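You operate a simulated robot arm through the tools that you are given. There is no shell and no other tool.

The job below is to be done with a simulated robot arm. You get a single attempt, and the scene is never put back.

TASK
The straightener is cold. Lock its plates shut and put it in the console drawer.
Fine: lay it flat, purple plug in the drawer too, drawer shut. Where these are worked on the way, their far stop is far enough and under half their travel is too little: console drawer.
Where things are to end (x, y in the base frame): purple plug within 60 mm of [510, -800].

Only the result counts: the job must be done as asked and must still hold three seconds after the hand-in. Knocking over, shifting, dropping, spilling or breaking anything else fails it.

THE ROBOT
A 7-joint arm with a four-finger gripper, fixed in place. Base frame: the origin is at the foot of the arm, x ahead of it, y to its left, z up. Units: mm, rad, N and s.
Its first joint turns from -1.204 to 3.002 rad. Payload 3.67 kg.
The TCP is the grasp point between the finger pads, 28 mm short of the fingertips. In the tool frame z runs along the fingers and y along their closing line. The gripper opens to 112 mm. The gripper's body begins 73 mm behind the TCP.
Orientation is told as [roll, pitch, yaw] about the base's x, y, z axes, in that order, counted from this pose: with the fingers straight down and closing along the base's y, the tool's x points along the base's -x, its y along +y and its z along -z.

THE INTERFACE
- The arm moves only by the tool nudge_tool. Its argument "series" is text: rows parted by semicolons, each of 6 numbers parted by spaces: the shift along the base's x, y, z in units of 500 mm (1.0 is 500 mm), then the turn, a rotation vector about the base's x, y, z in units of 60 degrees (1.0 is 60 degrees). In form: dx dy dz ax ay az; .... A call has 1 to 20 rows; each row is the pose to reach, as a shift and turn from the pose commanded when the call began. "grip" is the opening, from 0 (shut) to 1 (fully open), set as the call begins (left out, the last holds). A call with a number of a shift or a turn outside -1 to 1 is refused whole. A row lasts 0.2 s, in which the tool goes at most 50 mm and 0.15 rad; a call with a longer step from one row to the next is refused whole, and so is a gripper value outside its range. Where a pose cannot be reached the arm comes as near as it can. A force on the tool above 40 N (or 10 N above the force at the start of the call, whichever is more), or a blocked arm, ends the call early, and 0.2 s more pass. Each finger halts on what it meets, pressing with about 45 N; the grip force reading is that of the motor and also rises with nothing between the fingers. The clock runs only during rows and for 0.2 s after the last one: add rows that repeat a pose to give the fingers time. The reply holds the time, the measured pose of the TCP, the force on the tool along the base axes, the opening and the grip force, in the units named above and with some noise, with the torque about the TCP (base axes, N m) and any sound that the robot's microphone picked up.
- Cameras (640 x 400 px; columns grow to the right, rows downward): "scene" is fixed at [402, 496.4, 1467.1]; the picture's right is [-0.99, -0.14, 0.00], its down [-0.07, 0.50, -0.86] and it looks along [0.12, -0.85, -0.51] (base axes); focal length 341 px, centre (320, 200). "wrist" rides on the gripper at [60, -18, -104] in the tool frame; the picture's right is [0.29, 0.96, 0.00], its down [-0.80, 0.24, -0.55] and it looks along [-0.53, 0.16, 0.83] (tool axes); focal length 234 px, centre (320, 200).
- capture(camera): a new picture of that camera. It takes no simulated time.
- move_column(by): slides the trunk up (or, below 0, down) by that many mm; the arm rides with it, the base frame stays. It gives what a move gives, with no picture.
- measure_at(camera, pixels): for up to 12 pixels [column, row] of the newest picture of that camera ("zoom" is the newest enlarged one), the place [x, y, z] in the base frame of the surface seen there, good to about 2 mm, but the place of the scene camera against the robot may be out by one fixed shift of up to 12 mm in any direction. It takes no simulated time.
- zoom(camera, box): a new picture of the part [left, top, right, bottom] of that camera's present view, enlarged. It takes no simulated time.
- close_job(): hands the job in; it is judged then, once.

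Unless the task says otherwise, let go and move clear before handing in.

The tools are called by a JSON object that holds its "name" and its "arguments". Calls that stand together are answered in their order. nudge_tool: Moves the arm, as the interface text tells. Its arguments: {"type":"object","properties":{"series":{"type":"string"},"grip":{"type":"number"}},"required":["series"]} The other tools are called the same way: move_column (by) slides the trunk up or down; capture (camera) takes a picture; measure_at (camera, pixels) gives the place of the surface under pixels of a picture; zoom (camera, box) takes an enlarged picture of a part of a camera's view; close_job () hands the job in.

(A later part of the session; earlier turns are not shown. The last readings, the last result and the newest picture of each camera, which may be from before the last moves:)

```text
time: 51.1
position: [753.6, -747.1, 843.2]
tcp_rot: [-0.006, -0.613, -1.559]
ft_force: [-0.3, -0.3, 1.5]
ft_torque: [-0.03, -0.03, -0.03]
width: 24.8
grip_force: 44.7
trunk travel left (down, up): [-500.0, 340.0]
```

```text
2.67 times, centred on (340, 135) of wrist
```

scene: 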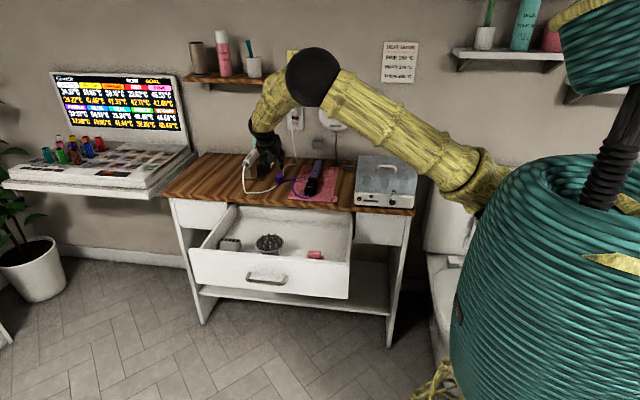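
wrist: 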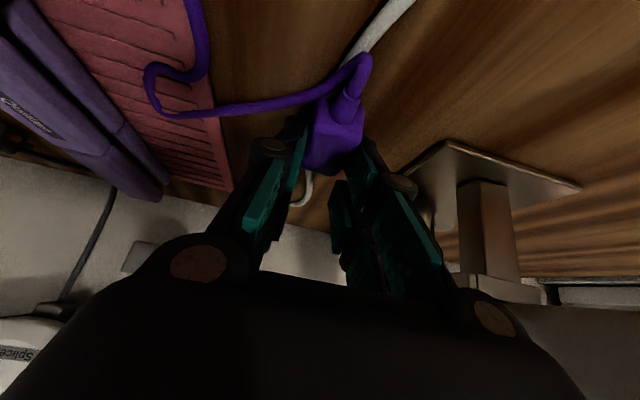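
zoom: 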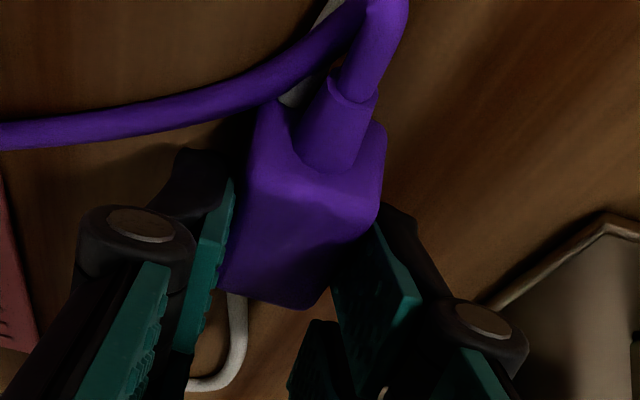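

The plug is gripped at 24.8 mm with 45 N. I'll lift straight up 40 mm and check.

{"name": "nudge_tool", "arguments": {"series": "0 0 0.01 0 0 0; 0 0 0.03 0 0 0; 0 0 0.055 0 0 0; 0 0 0.08 0 0 0; 0 0 0.08 0 0 0", "grip": 0.05}}

{"name": "capture", "arguments": {"camera": "wrist"}}

{"name": "zoom", "arguments": {"camera": "scene", "box": [215, 115, 375, 215]}}

```text
time: 52.3
position: [750.6, -745.5, 881.4]
tcp_rot: [-0.008, -0.615, -1.557]
ft_force: [0.3, 0.1, -0.6]
ft_torque: [-0.02, 0.03, -0.01]
width: 24.8
grip_force: 44.7
trunk travel left (down, up): [-500.0, 340.0]
```

```text
taken
```

wrist: 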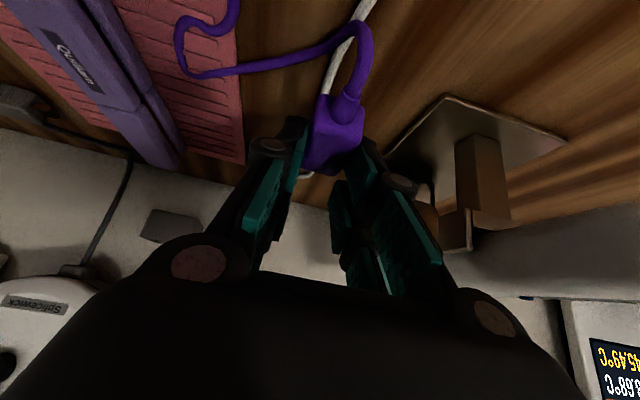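

```text
4.00 times, centred on (295, 165) of scene
```

zoom: 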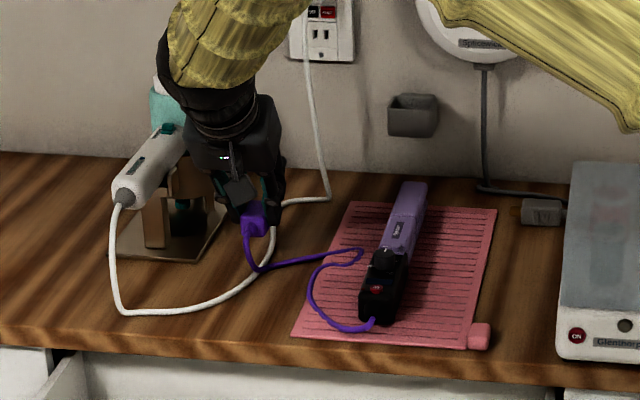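

The plug is up cleanly, and the white cord and straightener are undisturbed. I'll raise further and carry it over the table's front edge to above the drawer spot (522, -512).

{"name": "nudge_tool", "arguments": {"series": "0 0 0.08 0 0 0; 0 0 0.158 0 0 0; -0.055 0.073 0.158 0 0 0; -0.11 0.146 0.158 0 0 0; -0.166 0.218 0.158 0 0 0; -0.221 0.291 0.158 0 0 0; -0.28 0.335 0.158 0 0 0; -0.34 0.379 0.158 0 0 0; -0.4 0.423 0.158 0 0 0; -0.457 0.467 0.158 0 0 0; -0.457 0.467 0.158 0 0 0", "grip": 0.05}}

{"name": "capture", "arguments": {"camera": "scene"}}

{"name": "capture", "arguments": {"camera": "wrist"}}

```text
time: 54.9
position: [487.4, -535.0, 886.2]
tcp_rot: [-0.151, -0.535, -1.551]
ft_force: [0.6, -0.6, -0.6]
ft_torque: [0.04, 0.02, 0.0]
width: 24.9
grip_force: 44.8
trunk travel left (down, up): [-500.0, 340.0]
stopped in row 11: the arm was blocked; the commanded pose is now the measured one
```

```text
taken
```

scene: 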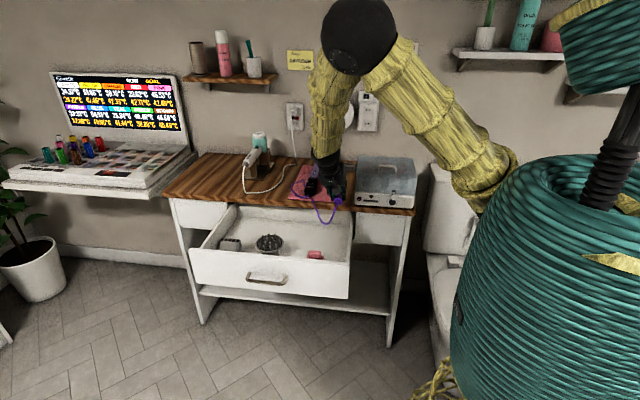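

```text
taken
```

wrist: 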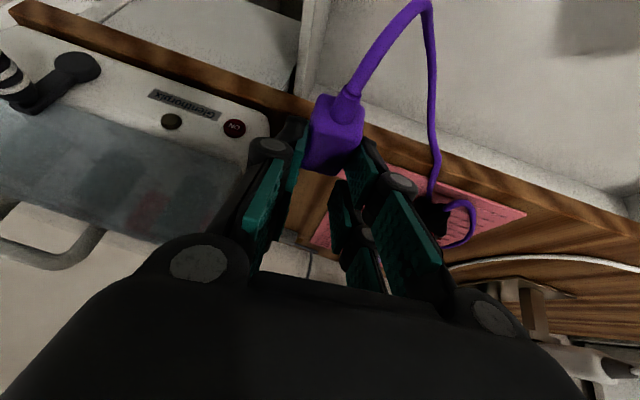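

The arm was blocked because that tilt isn't reachable this close in; the plug is still held. I'll reduce the tilt to about -0.3 and move back up to above the drawer spot.

{"name": "nudge_tool", "arguments": {"series": "0.01 0.006 0.03 0.05 -0.03 0.01; 0.03 0.02 0.06 0.11 -0.066 0.02; 0.05 0.033 0.09 0.17 -0.1 0.03; 0.07 0.046 0.108 0.224 -0.133 0.04; 0.07 0.046 0.108 0.224 -0.133 0.04; 0.07 0.046 0.108 0.224 -0.133 0.04", "grip": 0.05}}

{"name": "capture", "arguments": {"camera": "scene"}}

{"name": "capture", "arguments": {"camera": "wrist"}}

```text
time: 56.3
position: [521.7, -510.2, 942.5]
tcp_rot: [0.006, -0.305, -1.57]
ft_force: [-1.2, -0.5, -1.1]
ft_torque: [-0.01, -0.02, -0.01]
width: 24.8
grip_force: 45.3
trunk travel left (down, up): [-500.0, 340.0]
```

```text
taken
```

scene: 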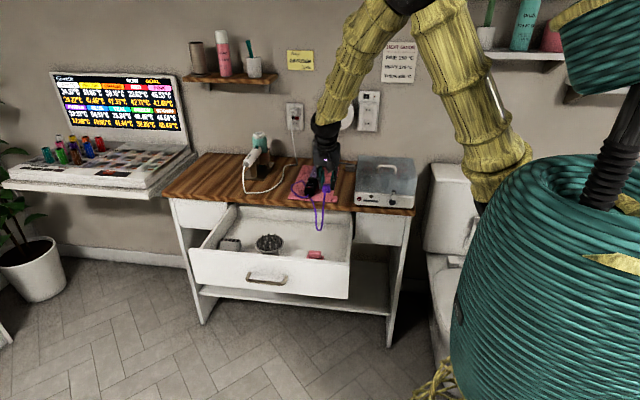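

```text
taken
```

wrist: 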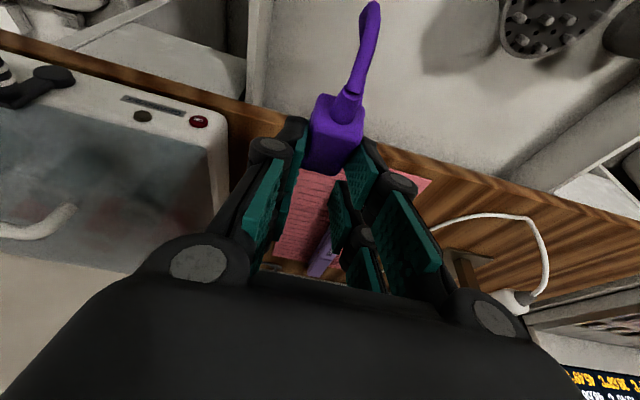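

The plug is held over the drawer at (522, -510). I'll lower it toward the drawer floor, stopping a little above to look.

{"name": "nudge_tool", "arguments": {"series": "0 -0.01 -0.08 0 0 0; 0 -0.02 -0.16 0 0 0; 0 -0.03 -0.24 0 0 0; 0 -0.03 -0.31 0 0 0; 0 -0.03 -0.37 0 0 0; 0 -0.03 -0.41 0 0 0; 0 -0.03 -0.41 0 0 0", "grip": 0.05}}

{"name": "capture", "arguments": {"camera": "wrist"}}

{"name": "zoom", "arguments": {"camera": "scene", "box": [220, 150, 420, 275]}}

```text
time: 57.9
position: [522.8, -524.9, 736.0]
tcp_rot: [0.007, -0.306, -1.572]
ft_force: [0.1, 0.2, -0.3]
ft_torque: [-0.01, 0.02, 0.0]
width: 24.6
grip_force: 45.2
trunk travel left (down, up): [-500.0, 340.0]
```

```text
taken
```

wrist: 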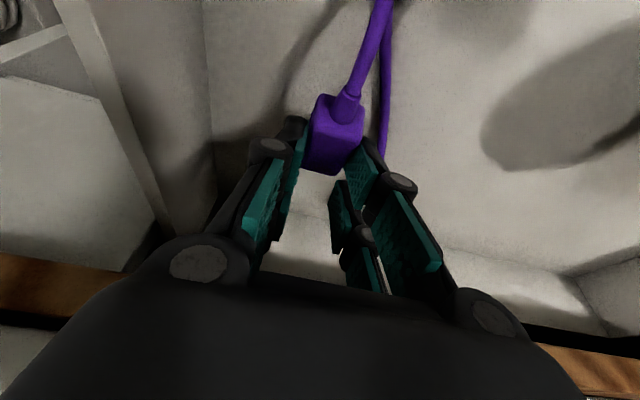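

```text
3.20 times, centred on (320, 212) of scene
```

zoom: 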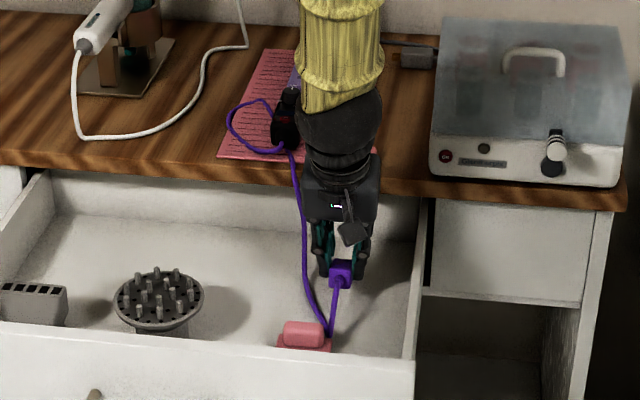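

The plug hangs just above the drawer floor, with its cord looping near but not on the pink item. I'll lower the last 21 mm.

{"name": "nudge_tool", "arguments": {"series": "0 0 -0.015 0 0 0; 0 0 -0.03 0 0 0; 0 0 -0.042 0 0 0; 0 0 -0.042 0 0 0", "grip": 0.05}}

{"name": "capture", "arguments": {"camera": "wrist"}}

{"name": "measure_at", "arguments": {"camera": "wrist", "pixels": [[330, 105], [350, 130], [325, 150], [345, 105], [360, 60], [250, 100], [390, 120], [320, 185]]}}

```text
time: 58.9
position: [523.8, -526.2, 715.4]
tcp_rot: [0.008, -0.305, -1.572]
ft_force: [0.9, 0.7, -1.2]
ft_torque: [-0.03, -0.02, -0.03]
width: 24.9
grip_force: 45.1
trunk travel left (down, up): [-500.0, 340.0]
```

```text
taken
```

wrist: 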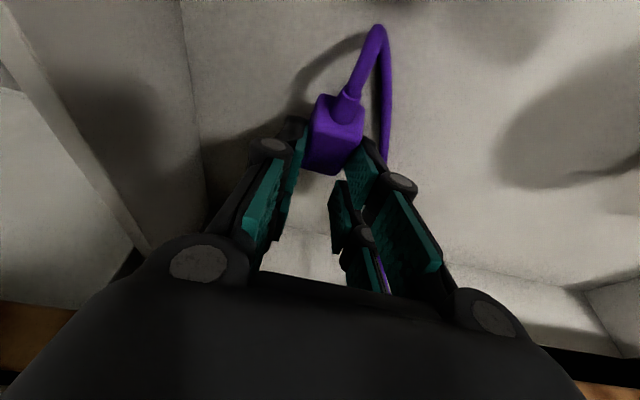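

```text
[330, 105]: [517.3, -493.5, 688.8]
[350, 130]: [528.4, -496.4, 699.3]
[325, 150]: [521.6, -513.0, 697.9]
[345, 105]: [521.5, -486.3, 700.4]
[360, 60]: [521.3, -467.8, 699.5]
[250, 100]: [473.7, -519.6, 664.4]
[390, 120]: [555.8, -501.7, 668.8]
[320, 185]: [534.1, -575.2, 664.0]
```

The plug's top reads about z 698, so it is still several millimetres above the floor (664). I'll lower a few more millimetres watching the force.

{"name": "nudge_tool", "arguments": {"series": "0 0 -0.003 0 0 0; 0 0 -0.006 0 0 0; 0 0 -0.009 0 0 0; 0 0 -0.009 0 0 0", "grip": 0.05}}

{"name": "zoom", "arguments": {"camera": "wrist", "box": [230, 60, 430, 185]}}

```text
time: 59.9
position: [524.1, -524.7, 712.9]
tcp_rot: [0.009, -0.31, -1.571]
ft_force: [0.8, -1.3, 20.7]
ft_torque: [-0.16, 0.08, 0.02]
width: 24.6
grip_force: 45.3
trunk travel left (down, up): [-500.0, 340.0]
```

```text
3.20 times, centred on (330, 122) of wrist
```

zoom: 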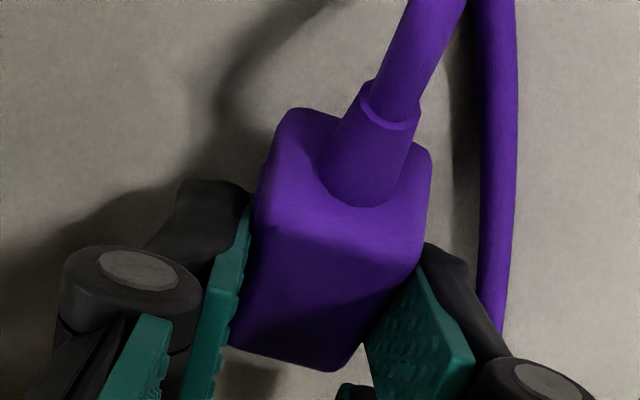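

The plug touches the floor (20 N). I'll relax slightly and open the fingers to release it.

{"name": "nudge_tool", "arguments": {"series": "0 0 0.003 0 0 0; 0 0 0.003 0 0 0", "grip": 0.05}}

{"name": "nudge_tool", "arguments": {"series": "0 0 0 0 0 0; 0 0 0 0 0 0; 0 0 0 0 0 0", "grip": 0.36}}

{"name": "capture", "arguments": {"camera": "wrist"}}

```text
time: 60.5
position: [522.6, -525.2, 712.1]
tcp_rot: [0.008, -0.308, -1.574]
ft_force: [4.1, -2.7, 12.6]
ft_torque: [-0.22, -0.15, 0.06]
width: 24.9
grip_force: 44.9
trunk travel left (down, up): [-500.0, 340.0]
```

```text
time: 61.3
position: [522.4, -525.9, 711.7]
tcp_rot: [0.008, -0.306, -1.573]
ft_force: [-0.3, 1.0, 0.0]
ft_torque: [0.0, -0.03, -0.01]
width: 40.5
grip_force: 0.1
trunk travel left (down, up): [-500.0, 340.0]
```

```text
taken
```

wrist: 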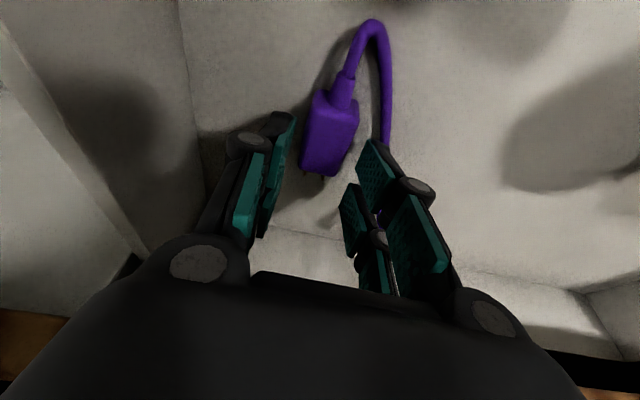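

The plug now lies flat in the drawer, released. I'll withdraw upward and go back to a vertical tool with yaw -90° above the front of the table.

{"name": "nudge_tool", "arguments": {"series": "0 0.01 0.03 0 0 0; 0 0.03 0.095 0 0 0; 0 0.05 0.16 0.04 0 0; 0.02 0.04 0.25 0.1 0 0; 0.05 0 0.34 0.17 0 0; 0.09 -0.04 0.42 0.23 0 0; 0.13 -0.09 0.48 0.29 0 0; 0.16 -0.15 0.52 0.293 0 0; 0.16 -0.15 0.52 0.293 0 0", "grip": 0.36}}

{"name": "capture", "arguments": {"camera": "wrist"}}

{"name": "zoom", "arguments": {"camera": "scene", "box": [190, 140, 430, 290]}}

```text
refused: row 5 steps farther than a row can; nothing moved
```

```text
taken
```

wrist: 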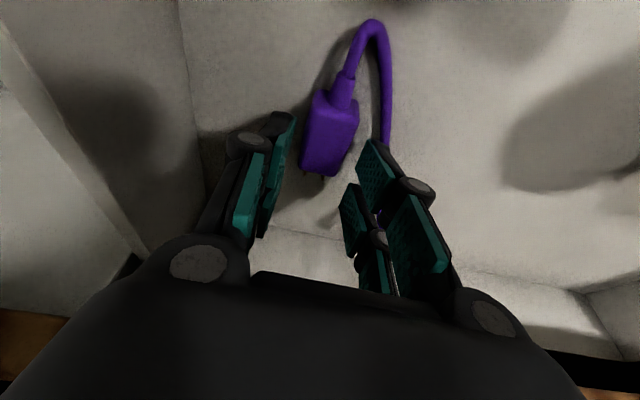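

```text
2.67 times, centred on (310, 215) of scene
```

zoom: 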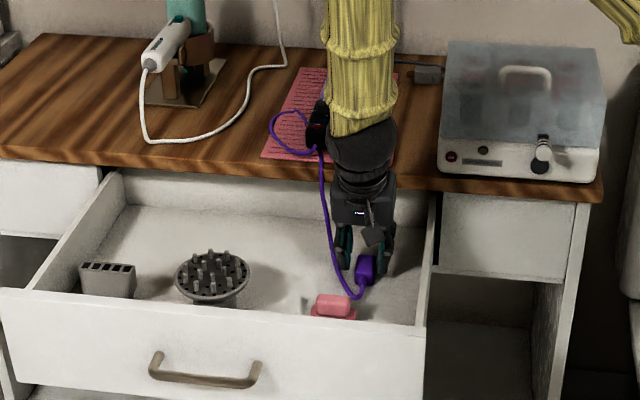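

That call was refused for one step being too long; nothing moved, and the plug still lies flat at (330,130). I'll repeat the withdrawal with smaller steps.

{"name": "nudge_tool", "arguments": {"series": "0 0.01 0.03 0 0 0; 0 0.03 0.095 0 0 0; 0 0.05 0.16 0.04 0 0; 0.015 0.045 0.235 0.1 0 0; 0.03 0.02 0.31 0.17 0 0; 0.06 -0.02 0.38 0.23 0 0; 0.1 -0.06 0.44 0.29 0 0; 0.14 -0.11 0.49 0.293 0 0; 0.16 -0.15 0.52 0.293 0 0; 0.16 -0.15 0.52 0.293 0 0", "grip": 0.36}}

{"name": "capture", "arguments": {"camera": "wrist"}}

{"name": "zoom", "arguments": {"camera": "scene", "box": [190, 140, 430, 290]}}

```text
time: 63.5
position: [603.4, -600.3, 973.5]
tcp_rot: [0.007, 0.0, -1.569]
ft_force: [-0.4, 0.8, 0.6]
ft_torque: [-0.03, 0.0, 0.02]
width: 40.3
grip_force: 0.1
trunk travel left (down, up): [-500.0, 340.0]
```

```text
taken
```

wrist: 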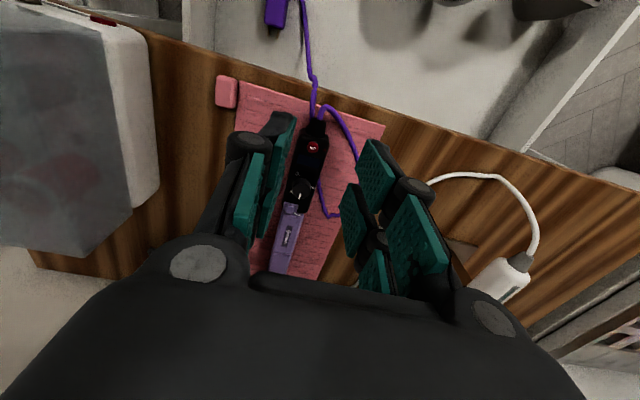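

```text
2.67 times, centred on (310, 215) of scene
```

zoom: 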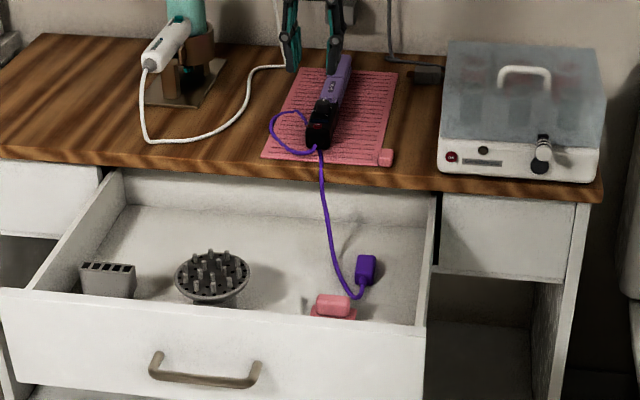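

The plug lies in the drawer with the cord draped over the table edge. Now I'll move above the straightener's middle with the fingers open to about 65 mm.

{"name": "nudge_tool", "arguments": {"series": "0.001 -0.07 0 0 0 0; 0.002 -0.14 0 0 0 0; 0.002 -0.21 -0.02 0 0 0; 0.002 -0.27 -0.05 0 0 0; 0.002 -0.295 -0.08 0 0 0; 0.002 -0.295 -0.08 0 0 0; 0.002 -0.295 -0.08 0 0 0", "grip": 0.58}}

{"name": "capture", "arguments": {"camera": "wrist"}}

{"name": "zoom", "arguments": {"camera": "wrist", "box": [220, 20, 420, 145]}}

```text
time: 65.1
position: [605.0, -749.2, 932.6]
tcp_rot: [0.008, 0.001, -1.573]
ft_force: [1.0, 0.2, -0.6]
ft_torque: [-0.01, 0.0, -0.01]
width: 64.8
grip_force: 0.1
trunk travel left (down, up): [-500.0, 340.0]
```

```text
taken
```

wrist: 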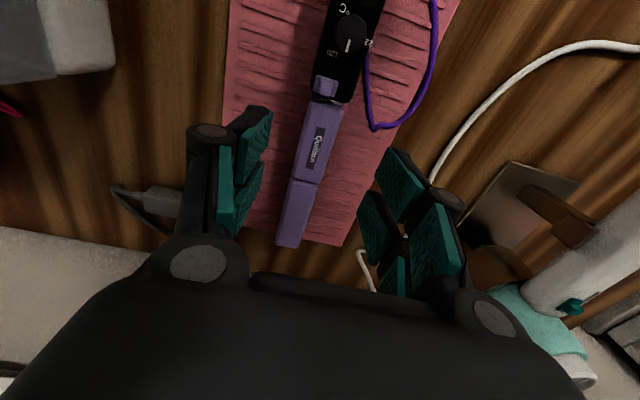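

```text
3.20 times, centred on (320, 82) of wrist
```

zoom: 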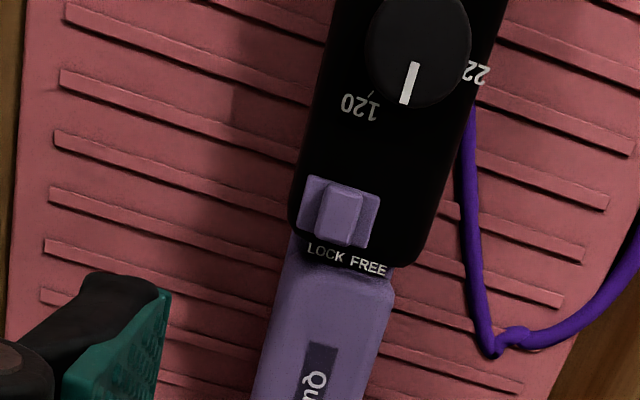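

This overhead view shows the slider's rib at zoom (335,215) above the word LOCK. I'll measure the slider and handle edges here to judge whether it is fully at the stop.

{"name": "measure_at", "arguments": {"camera": "zoom", "pixels": [[294, 190], [300, 215], [306, 205], [314, 212], [322, 210], [345, 215], [360, 220], [372, 222], [380, 225], [400, 230], [413, 235], [420, 240]]}}

{"name": "measure_at", "arguments": {"camera": "wrist", "pixels": [[300, 130], [315, 130], [335, 130], [330, 110], [300, 185], [310, 200], [285, 240], [298, 240], [290, 215], [340, 60], [375, 125], [430, 60]]}}

```text
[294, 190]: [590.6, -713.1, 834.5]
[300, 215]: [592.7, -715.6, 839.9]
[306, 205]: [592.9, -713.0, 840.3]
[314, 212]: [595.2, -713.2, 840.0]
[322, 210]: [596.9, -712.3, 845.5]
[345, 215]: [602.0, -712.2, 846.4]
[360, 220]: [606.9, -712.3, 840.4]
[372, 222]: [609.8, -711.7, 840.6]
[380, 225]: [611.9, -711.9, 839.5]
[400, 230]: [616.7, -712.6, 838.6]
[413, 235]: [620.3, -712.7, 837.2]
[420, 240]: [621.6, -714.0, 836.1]
```

```text
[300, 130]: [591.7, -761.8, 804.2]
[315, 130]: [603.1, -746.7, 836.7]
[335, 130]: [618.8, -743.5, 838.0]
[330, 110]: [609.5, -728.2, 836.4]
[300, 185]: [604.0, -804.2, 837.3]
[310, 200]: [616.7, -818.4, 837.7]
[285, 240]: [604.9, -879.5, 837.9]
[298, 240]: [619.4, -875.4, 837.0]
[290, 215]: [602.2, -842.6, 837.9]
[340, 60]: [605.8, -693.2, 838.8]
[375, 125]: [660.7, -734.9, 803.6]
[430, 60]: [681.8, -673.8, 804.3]
```

The slider has moved symmetrically across the handle (offset now about -4.5 mm from centre), so it is fully at LOCK. I'll narrow to 54 mm and lower over the body at y -749.

{"name": "nudge_tool", "arguments": {"series": "0 0 -0.05 0 0 0; 0.001 0 -0.1 0 0 0; 0.001 0 -0.14 0 0 0; 0.001 0 -0.17 0 0 0; 0.001 0 -0.19 0 0 0; 0.001 0 -0.202 0 0 0; 0.001 0 -0.202 0 0 0", "grip": 0.48}}

{"name": "capture", "arguments": {"camera": "wrist"}}

```text
time: 66.7
position: [604.4, -748.9, 831.7]
tcp_rot: [0.005, 0.0, -1.57]
ft_force: [1.2, -0.8, 1.9]
ft_torque: [-0.05, 0.08, 0.05]
width: 54.1
grip_force: 0.1
trunk travel left (down, up): [-500.0, 340.0]
```

```text
taken
```

wrist: 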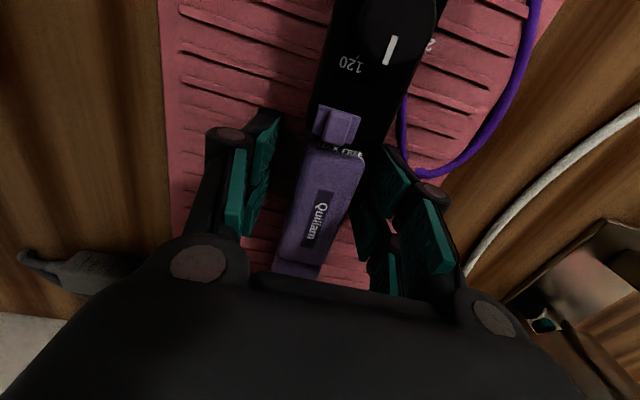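

The straightener's body is between the fingers. I'll check the tip heights and side clearances before closing.

{"name": "measure_at", "arguments": {"camera": "wrist", "pixels": [[280, 115], [270, 135], [275, 125], [392, 152], [385, 180], [400, 160], [310, 165], [350, 170], [355, 155], [405, 130]]}}

{"name": "zoom", "arguments": {"camera": "wrist", "box": [230, 90, 450, 227]}}

```text
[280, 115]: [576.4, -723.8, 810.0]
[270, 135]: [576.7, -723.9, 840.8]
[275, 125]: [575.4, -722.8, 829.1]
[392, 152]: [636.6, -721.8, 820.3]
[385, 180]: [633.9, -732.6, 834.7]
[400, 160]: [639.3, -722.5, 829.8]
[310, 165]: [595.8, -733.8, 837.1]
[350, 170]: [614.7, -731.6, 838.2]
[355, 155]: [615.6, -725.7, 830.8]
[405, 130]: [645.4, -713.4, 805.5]
```

```text
2.91 times, centred on (340, 158) of wrist
```

zoom: 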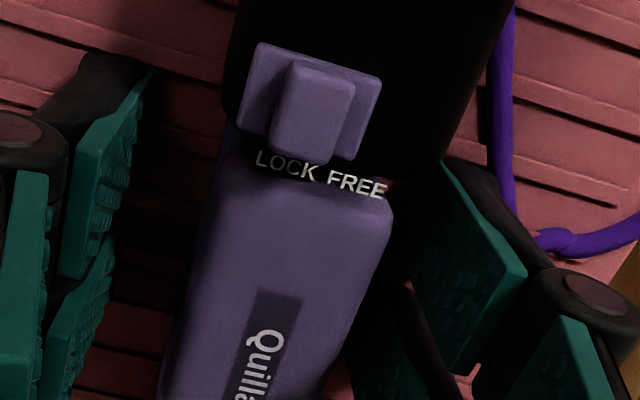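

The tips are at z 810 and will dip about 3 mm when closing, still above the mat (804). I'll raise 1 mm and close on the body.

{"name": "nudge_tool", "arguments": {"series": "0.002 0 0.003 0 0 0; 0.002 0 0.003 0 0 0; 0.002 0 0.003 0 0 0; 0.002 0 0.003 0 0 0", "grip": 0.1}}

{"name": "capture", "arguments": {"camera": "wrist"}}

```text
time: 67.7
position: [605.2, -748.5, 833.9]
tcp_rot: [0.007, 0.0, -1.571]
ft_force: [-2.7, -1.1, 4.8]
ft_torque: [-0.17, 0.06, 0.23]
width: 29.7
grip_force: 45.0
trunk travel left (down, up): [-500.0, 340.0]
```

```text
taken
```

wrist: 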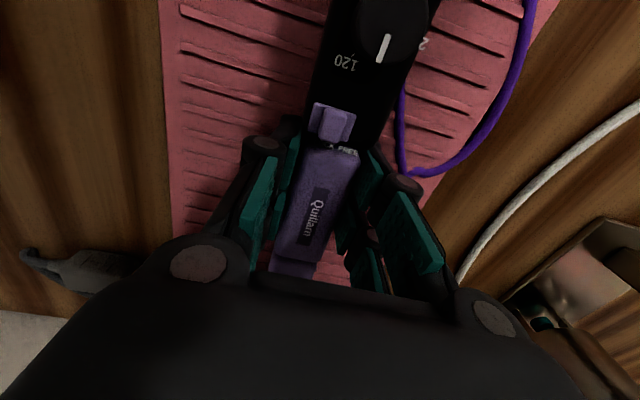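

The straightener is gripped at 29.7 mm. I'll lift 50 mm and check that it comes up level.

{"name": "nudge_tool", "arguments": {"series": "0 0 0.01 0 0 0; 0 0 0.03 0 0 0; 0 0 0.06 0 0 0; 0 0 0.1 0 0 0; 0 0 0.1 0 0 0", "grip": 0.1}}

{"name": "capture", "arguments": {"camera": "wrist"}}

{"name": "zoom", "arguments": {"camera": "scene", "box": [220, 110, 400, 222]}}

```text
time: 68.9
position: [604.8, -749.7, 882.6]
tcp_rot: [0.006, 0.002, -1.575]
ft_force: [0.3, -0.9, -4.0]
ft_torque: [-0.01, -0.03, 0.01]
width: 30.1
grip_force: 45.2
trunk travel left (down, up): [-500.0, 340.0]
```

```text
taken
```

wrist: 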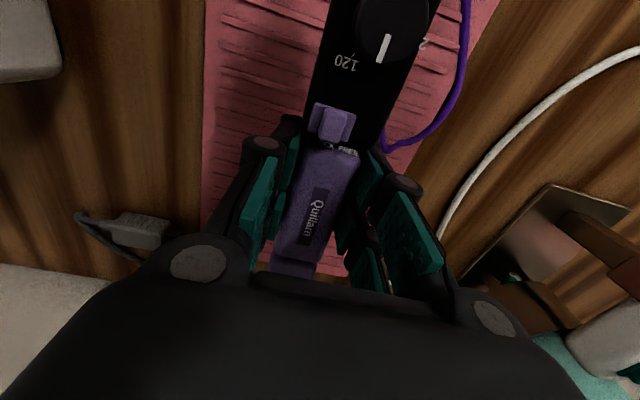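

```text
3.56 times, centred on (310, 166) of scene
```

zoom: 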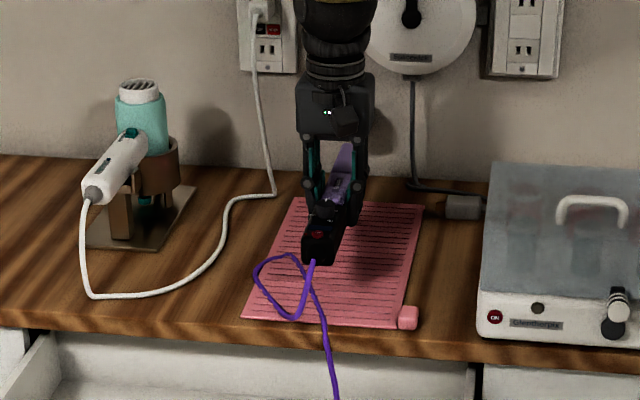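

It lifted level, weighing about 4 N, with the cord free. I'll carry it forward over the table edge and start turning it so its handle end will point to -x.

{"name": "nudge_tool", "arguments": {"series": "0 0 0.035 0 0 0; 0.014 0.076 0.035 0 0 0; 0.028 0.152 0.035 0 0 0; 0.042 0.228 0.035 0 0 0; 0.056 0.304 0.035 0 0 0; 0.07 0.38 0.035 0 0 0; 0.085 0.387 0.035 0 0 0.125; 0.1 0.394 0.035 0 0 0.25; 0.116 0.401 0.035 0 0 0.375; 0.132 0.408 0.035 0 0 0.5; 0.148 0.416 0.035 0 0 0.625; 0.165 0.425 0.035 0 0 0.75; 0.165 0.425 0.035 0 0 0.75", "grip": 0.1}}

{"name": "capture", "arguments": {"camera": "scene"}}

```text
time: 71.7
position: [687.8, -535.4, 899.8]
tcp_rot: [0.007, 0.002, -0.785]
ft_force: [-0.3, 0.0, -3.0]
ft_torque: [-0.06, -0.03, 0.02]
width: 29.6
grip_force: 45.1
trunk travel left (down, up): [-500.0, 340.0]
```

```text
taken
```

scene: 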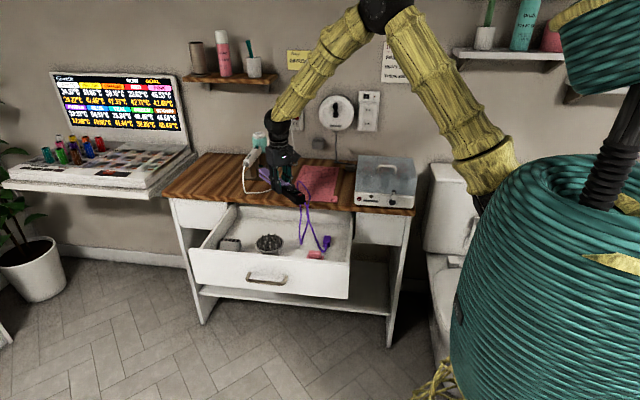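

The straightener is carried at 45° above the drawer with the plug still in place at (326,242). I'll complete the turn and move to above the placing spot.

{"name": "nudge_tool", "arguments": {"series": "0.016 0.007 0 0 0 0.125; 0.032 0.014 0 0 0 0.25; 0.048 0.021 0 0 0 0.375; 0.064 0.028 0 0 0 0.5; 0.08 0.034 0 0 0 0.625; 0.096 0.04 0 0 0 0.75; 0.096 0.04 0 0 0 0.75", "grip": 0.1}}

{"name": "capture", "arguments": {"camera": "wrist"}}

{"name": "zoom", "arguments": {"camera": "scene", "box": [180, 140, 400, 278]}}

```text
time: 73.3
position: [736.2, -515.0, 901.0]
tcp_rot: [0.007, 0.001, 0.001]
ft_force: [0.1, 0.6, -3.3]
ft_torque: [0.01, -0.05, -0.01]
width: 29.9
grip_force: 45.2
trunk travel left (down, up): [-500.0, 340.0]
```

```text
taken
```

wrist: 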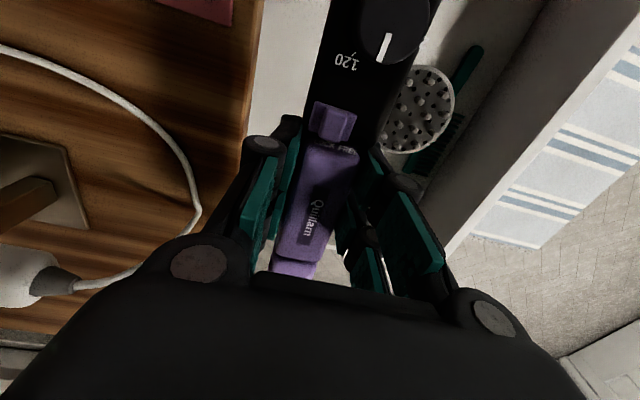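

```text
2.90 times, centred on (290, 209) of scene
```

zoom: 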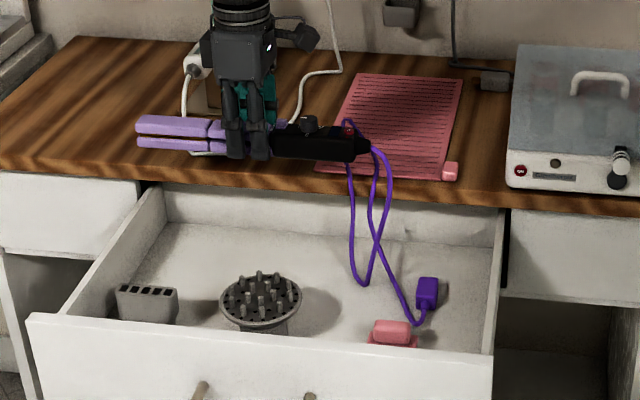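

The straightener now points along x with its plates shut. I'll measure the drawer's left and right inner walls and the item edges before lowering.

{"name": "measure_at", "arguments": {"camera": "zoom", "pixels": [[140, 235], [110, 280], [155, 250], [165, 215], [120, 290], [490, 270], [475, 290], [425, 290], [260, 285], [145, 290], [140, 145], [385, 145]]}}

{"name": "measure_at", "arguments": {"camera": "zoom", "pixels": [[220, 300], [225, 290], [300, 295], [262, 270], [275, 330], [118, 290], [178, 295], [370, 340], [390, 325], [415, 345], [365, 280], [350, 250]]}}

```text
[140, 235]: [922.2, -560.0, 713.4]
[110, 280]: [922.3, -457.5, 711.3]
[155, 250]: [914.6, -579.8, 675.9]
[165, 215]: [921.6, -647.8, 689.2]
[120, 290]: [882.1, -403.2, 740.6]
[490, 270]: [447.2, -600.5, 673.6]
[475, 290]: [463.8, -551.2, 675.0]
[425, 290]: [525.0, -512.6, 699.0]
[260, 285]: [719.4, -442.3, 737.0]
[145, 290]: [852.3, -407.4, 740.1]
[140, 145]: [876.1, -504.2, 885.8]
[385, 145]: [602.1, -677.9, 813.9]
```

```text
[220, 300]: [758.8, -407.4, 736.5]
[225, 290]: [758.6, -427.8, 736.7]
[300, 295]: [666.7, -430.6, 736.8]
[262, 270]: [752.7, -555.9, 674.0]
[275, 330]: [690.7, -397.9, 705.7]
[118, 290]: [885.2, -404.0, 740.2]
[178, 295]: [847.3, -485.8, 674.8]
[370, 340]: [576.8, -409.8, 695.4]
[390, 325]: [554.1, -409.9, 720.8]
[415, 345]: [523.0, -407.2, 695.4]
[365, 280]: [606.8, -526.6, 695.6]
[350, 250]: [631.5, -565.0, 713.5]
```

The left wall is at x 917 and the diffuser's back edge at about y -473, so I'll place the straightener at TCP x 758, y -513 to clear both. I'll lower partway and look.

{"name": "nudge_tool", "arguments": {"series": "0.015 0.001 -0.05 0 0 0; 0.03 0.003 -0.1 0 0 0; 0.044 0.004 -0.15 0 0 0; 0.044 0.004 -0.2 0 0 0; 0.044 0.004 -0.24 0 0 0; 0.044 0.004 -0.26 0 0 0; 0.044 0.004 -0.26 0 0 0", "grip": 0.1}}

{"name": "capture", "arguments": {"camera": "wrist"}}

{"name": "zoom", "arguments": {"camera": "scene", "box": [180, 160, 380, 285]}}

```text
time: 74.9
position: [757.4, -515.1, 772.1]
tcp_rot: [0.006, 0.001, -0.002]
ft_force: [-0.2, 0.4, -4.1]
ft_torque: [-0.01, -0.03, -0.01]
width: 29.9
grip_force: 45.2
trunk travel left (down, up): [-500.0, 340.0]
```

```text
taken
```

wrist: 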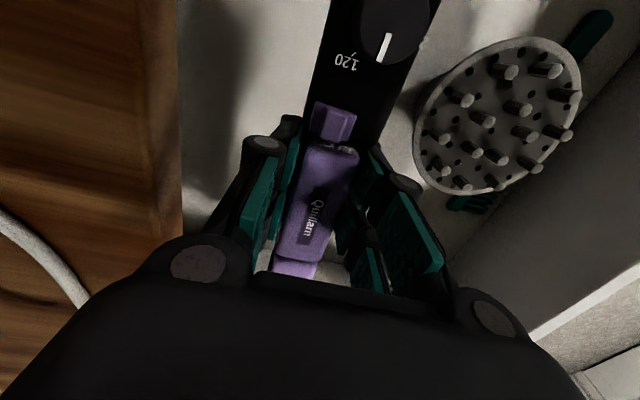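

```text
3.20 times, centred on (280, 222) of scene
```

zoom: 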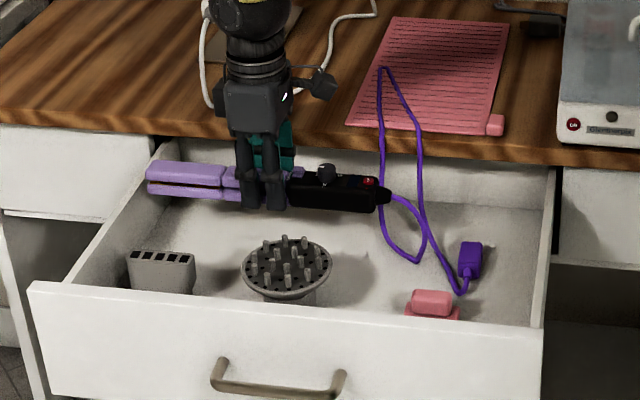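

The plates are shut and the handle leads to -x, but a bight of the purple cord still lies on the mat at (385,70). I'll lift the straightener up and forward to draw that cord off the table before laying it down.

{"name": "nudge_tool", "arguments": {"series": "0 0 0.07 0 0 0; 0 0 0.14 0 0 0; 0 0.02 0.21 0 0 0; 0 0.04 0.28 0 0 0; 0 0.06 0.35 0 0 0; 0 0.08 0.42 0 0 0; 0 0.1 0.48 0 0 0; 0 0.12 0.54 0 0 0; 0 0.15 0.6 0 0 0; 0 0.18 0.65 0 0 0; 0 0.18 0.65 0 0 0", "grip": 0.1}}

{"name": "zoom", "arguments": {"camera": "scene", "box": [160, 100, 400, 290]}}

```text
time: 77.3
position: [756.8, -425.3, 1094.3]
tcp_rot: [0.008, 0.001, -0.001]
ft_force: [0.4, -0.2, -3.5]
ft_torque: [-0.01, -0.05, -0.01]
width: 29.4
grip_force: 45.0
trunk travel left (down, up): [-500.0, 340.0]
```

```text
2.11 times, centred on (280, 195) of scene
```

zoom: 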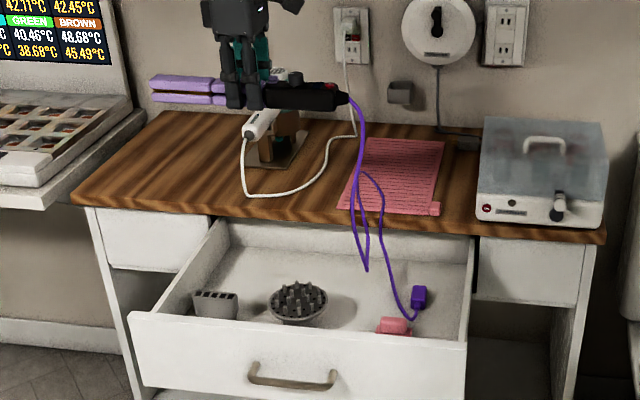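

The bight is smaller but still on the table at (365,175), so the cord is longer than I thought. I'll raise and draw further forward.

{"name": "nudge_tool", "arguments": {"series": "0 0.06 0.036 0 0 0; 0 0.12 0.072 0 0 0; 0 0.18 0.108 0 0 0; 0 0.24 0.144 0 0 0; 0 0.3 0.18 0 0 0; 0 0.36 0.216 0 0 0; 0 0.42 0.252 0 0 0; 0 0.48 0.288 0 0 0; 0 0.48 0.288 0 0 0", "grip": 0.1}}

{"name": "zoom", "arguments": {"camera": "scene", "box": [160, 60, 440, 290]}}

```text
time: 79.3
position: [756.1, -186.0, 1238.6]
tcp_rot: [0.009, 0.003, -0.002]
ft_force: [-0.1, 0.2, -3.7]
ft_torque: [0.0, -0.01, -0.01]
width: 29.6
grip_force: 44.9
trunk travel left (down, up): [-500.0, 340.0]
```

```text
1.74 times, centred on (300, 175) of scene
```

zoom: 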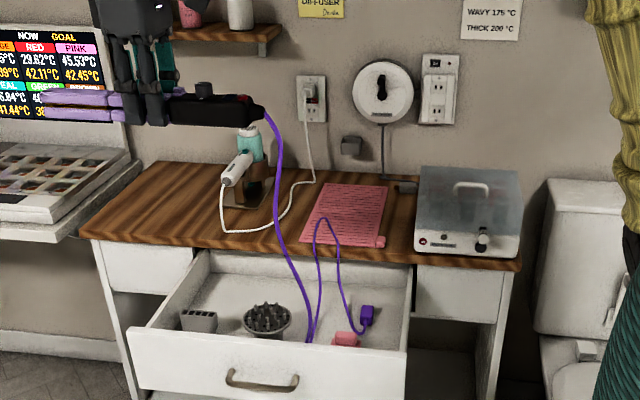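

The cord is about 1 m long, and the bight now just hooks over the table's front edge at (320,220). I'll draw further out to slip it off.

{"name": "nudge_tool", "arguments": {"series": "0 0.07 0.02 0 0 0; 0 0.14 0.04 0 0 0; 0 0.21 0.06 0 0 0; 0 0.28 0.08 0 0 0; 0 0.35 0.1 0 0 0; 0 0.38 0.11 0 0 0; 0 0.38 0.11 0 0 0", "grip": 0.1}}

{"name": "zoom", "arguments": {"camera": "scene", "box": [120, 60, 440, 290]}}

```text
time: 80.9
position: [758.9, 6.8, 1294.4]
tcp_rot: [0.006, 0.0, 0.0]
ft_force: [-0.4, -0.3, -4.3]
ft_torque: [-0.02, -0.07, 0.0]
width: 30.0
grip_force: 44.9
trunk travel left (down, up): [-500.0, 340.0]
```

```text
1.74 times, centred on (280, 175) of scene
```

zoom: 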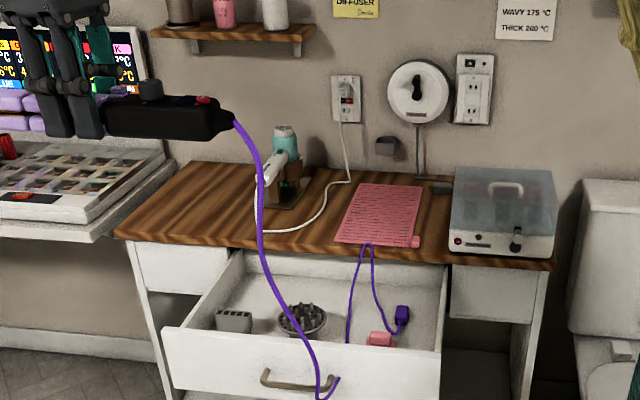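

The cord stretches and sags rather than pulling taut, and it now drapes over the drawer front at (330,385). I'll bring the straightener back above the drawer and see how the cord settles.

{"name": "nudge_tool", "arguments": {"series": "0 -0.07 0 0 0 0; 0 -0.14 0 0 0 0; 0 -0.21 0 0 0 0; 0 -0.28 0 0 0 0; 0 -0.36 0 0 0 0; 0 -0.44 0 0 0 0; 0 -0.52 -0.02 0 0 0; 0 -0.6 -0.04 0 0 0; 0 -0.68 -0.06 0 0 0; 0 -0.76 -0.08 0 0 0; 0 -0.84 -0.1 0 0 0; 0 -0.88 -0.12 0 0 0; 0 -0.88 -0.12 0 0 0", "grip": 0.1}}

{"name": "zoom", "arguments": {"camera": "scene", "box": [160, 60, 440, 290]}}

```text
time: 83.7
position: [759.8, -433.8, 1231.8]
tcp_rot: [0.006, 0.001, 0.001]
ft_force: [0.6, 0.9, -3.6]
ft_torque: [-0.01, -0.02, 0.0]
width: 29.7
grip_force: 45.0
trunk travel left (down, up): [-500.0, 340.0]
```

```text
1.74 times, centred on (300, 175) of scene
```

zoom: 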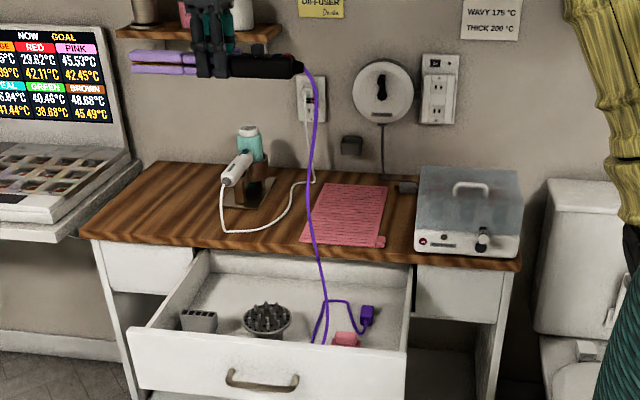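

The bight has slipped off the table; the cord now lies entirely over the drawer. I'll lower straight down in front of the table edge to keep it that way.

{"name": "nudge_tool", "arguments": {"series": "0 0 -0.08 0 0 0; 0 0 -0.16 0 0 0; 0 0 -0.24 0 0 0; 0 0 -0.32 0 0 0; 0 -0.01 -0.4 0 0 0; 0 -0.02 -0.48 0 0 0; -0.003 -0.03 -0.56 0 0 0; -0.003 -0.04 -0.64 0 0 0; -0.003 -0.05 -0.72 0 0 0; -0.003 -0.06 -0.8 0 0 0; -0.003 -0.06 -0.8 0 0 0", "grip": 0.1}}

{"name": "zoom", "arguments": {"camera": "scene", "box": [180, 160, 380, 285]}}

```text
time: 86.1
position: [754.5, -462.8, 834.4]
tcp_rot: [0.006, 0.001, 0.0]
ft_force: [0.3, 0.2, -3.4]
ft_torque: [-0.01, -0.02, 0.0]
width: 29.7
grip_force: 45.2
trunk travel left (down, up): [-500.0, 340.0]
```

```text
3.20 times, centred on (280, 222) of scene
```

zoom: 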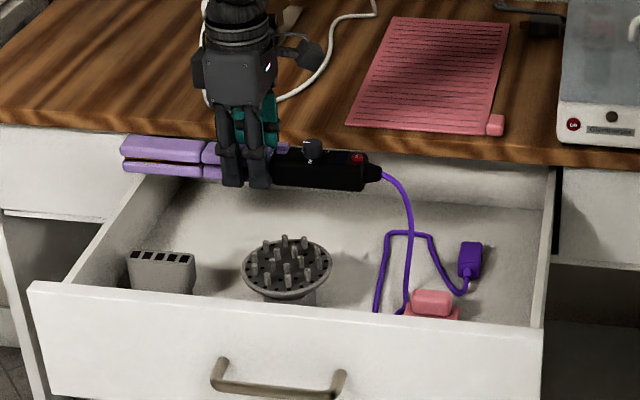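

The whole cord is inside the drawer now. I'll move to y -513 and lower the straightener to just above the floor.

{"name": "nudge_tool", "arguments": {"series": "0.004 -0.05 -0.03 0 0 0; 0.007 -0.1 -0.06 0 0 0; 0.007 -0.1 -0.11 0 0 0; 0.007 -0.1 -0.16 0 0 0; 0.007 -0.1 -0.21 0 0 0; 0.007 -0.1 -0.24 0 0 0; 0.007 -0.1 -0.258 0 0 0; 0.007 -0.1 -0.258 0 0 0", "grip": 0.1}}

{"name": "capture", "arguments": {"camera": "wrist"}}

{"name": "zoom", "arguments": {"camera": "scene", "box": [180, 160, 380, 285]}}

```text
time: 87.9
position: [758.2, -515.2, 706.0]
tcp_rot: [0.006, 0.002, -0.001]
ft_force: [0.0, -0.3, -3.2]
ft_torque: [0.04, -0.03, 0.0]
width: 29.7
grip_force: 45.0
trunk travel left (down, up): [-500.0, 340.0]
```

```text
taken
```

wrist: 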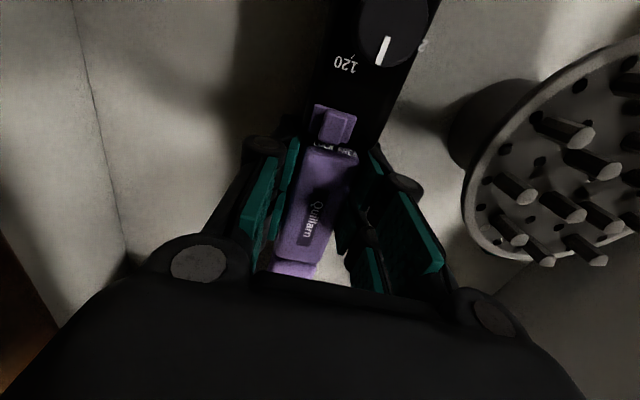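

```text
3.20 times, centred on (280, 222) of scene
```

zoom: 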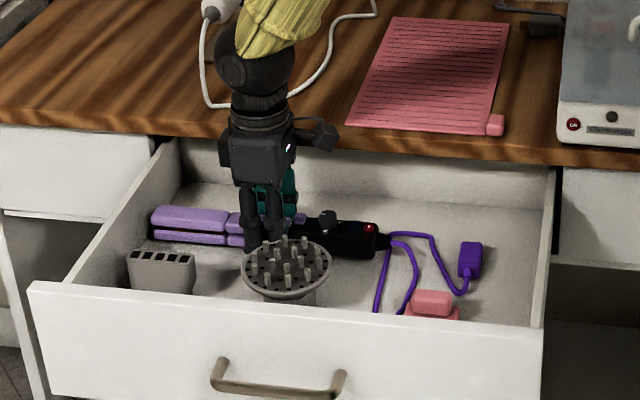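

The straightener hangs about 12 mm above the floor, clear of the diffuser. I'll lower it gently until it touches.

{"name": "nudge_tool", "arguments": {"series": "0 0 -0.008 0 0 0; 0 0 -0.014 0 0 0; 0 0 -0.019 0 0 0; 0 0 -0.022 0 0 0; 0 0 -0.022 0 0 0", "grip": 0.1}}

```text
time: 89.1
position: [759.4, -514.6, 693.9]
tcp_rot: [0.008, 0.002, 0.0]
ft_force: [0.0, 0.3, -4.2]
ft_torque: [0.02, -0.04, -0.01]
width: 29.9
grip_force: 45.4
trunk travel left (down, up): [-500.0, 340.0]
```

{"name": "nudge_tool", "arguments": {"series": "0 0 -0.003 0 0 0; 0 0 -0.006 0 0 0; 0 0 -0.006 0 0 0", "grip": 0.1}}

{"name": "capture", "arguments": {"camera": "wrist"}}

{"name": "measure_at", "arguments": {"camera": "wrist", "pixels": [[310, 180], [340, 170], [340, 80], [360, 110], [300, 60], [210, 100], [295, 265], [285, 115], [410, 200]]}}

```text
time: 89.9
position: [757.4, -514.3, 692.5]
tcp_rot: [0.007, -0.001, 0.0]
ft_force: [-4.6, -1.1, 18.3]
ft_torque: [-0.01, 1.51, 0.14]
width: 29.7
grip_force: 45.0
trunk travel left (down, up): [-500.0, 340.0]
```

```text
taken
```

wrist: 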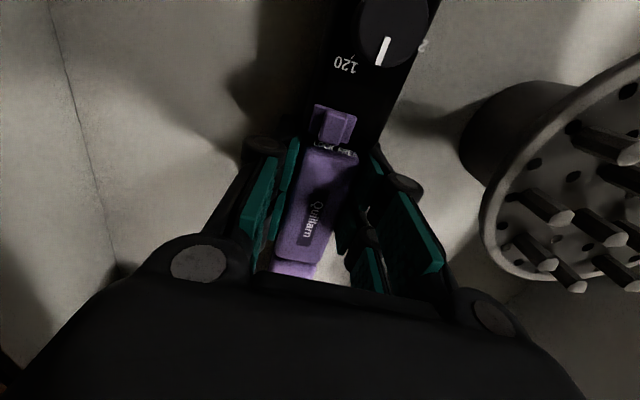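

```text
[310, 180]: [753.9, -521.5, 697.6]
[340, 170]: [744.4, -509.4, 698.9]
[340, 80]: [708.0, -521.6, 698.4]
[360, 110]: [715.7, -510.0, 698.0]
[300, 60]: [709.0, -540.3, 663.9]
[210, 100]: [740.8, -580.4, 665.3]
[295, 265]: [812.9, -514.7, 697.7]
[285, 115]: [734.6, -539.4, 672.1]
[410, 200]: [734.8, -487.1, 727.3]
```

The straightener rests on the floor (top level at z 698 along its length, 18 N contact). I'll ease up 1 mm and open the fingers.

{"name": "nudge_tool", "arguments": {"series": "0 0 0.002 0 0 0; 0 0 0.002 0 0 0", "grip": 0.1}}

{"name": "nudge_tool", "arguments": {"series": "0 0 0 0 0 0; 0 0 0 0 0 0; 0 0 0 0 0 0", "grip": 0.37}}

{"name": "nudge_tool", "arguments": {"series": "0 0 0.03 0 0 0; 0 0 0.07 0 0 0; 0 0 0.12 0 0 0; 0 0.02 0.2 0 0 0; 0 0.04 0.28 0 0 0; -0.04 0.06 0.36 0 0 0; -0.09 0.08 0.42 0 0 0; -0.14 0.1 0.48 0 0 0; -0.2 0.1 0.54 0 0 0; -0.26 0.1 0.58 0 0 0; -0.32 0.1 0.6 0 0 0; -0.38 0.1 0.6 0 0 0; -0.38 0.1 0.6 0 0 0", "grip": 0.37}}

{"name": "capture", "arguments": {"camera": "wrist"}}

{"name": "zoom", "arguments": {"camera": "scene", "box": [170, 140, 390, 278]}}

```text
time: 90.5
position: [761.0, -515.0, 692.7]
tcp_rot: [0.006, -0.001, -0.002]
ft_force: [-2.1, -7.5, 11.2]
ft_torque: [-0.31, -0.7, 0.15]
width: 29.6
grip_force: 44.8
trunk travel left (down, up): [-500.0, 340.0]
```

```text
time: 91.3
position: [758.8, -514.0, 692.2]
tcp_rot: [0.006, -0.001, -0.001]
ft_force: [-2.0, 1.2, 4.5]
ft_torque: [-0.12, 0.05, -0.08]
width: 41.0
grip_force: 0.1
trunk travel left (down, up): [-500.0, 340.0]
```

```text
time: 94.1
position: [567.2, -464.9, 991.0]
tcp_rot: [0.006, 0.001, 0.001]
ft_force: [0.4, 0.5, -0.3]
ft_torque: [0.01, 0.01, -0.03]
width: 41.2
grip_force: 0.0
trunk travel left (down, up): [-500.0, 340.0]
```

```text
taken
```

wrist: 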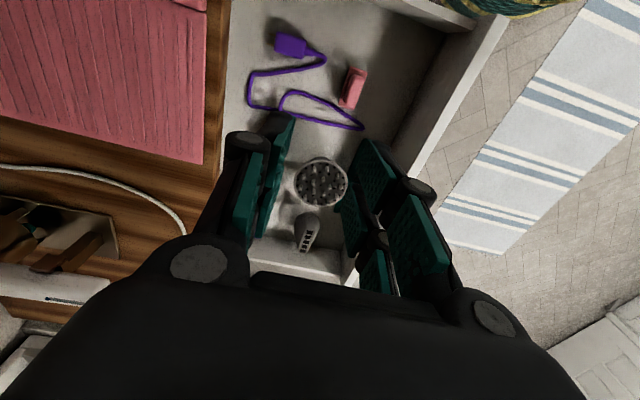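

```text
2.90 times, centred on (280, 209) of scene
```

zoom: 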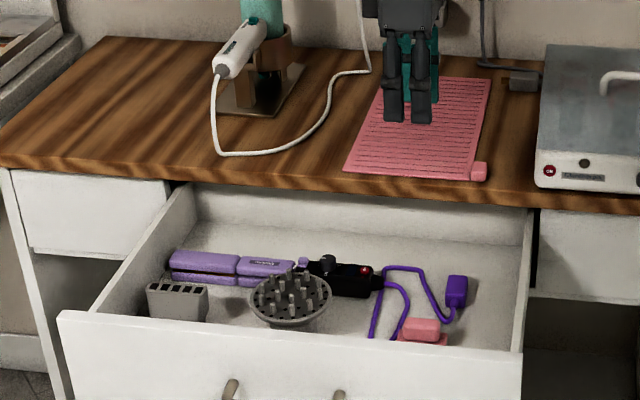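

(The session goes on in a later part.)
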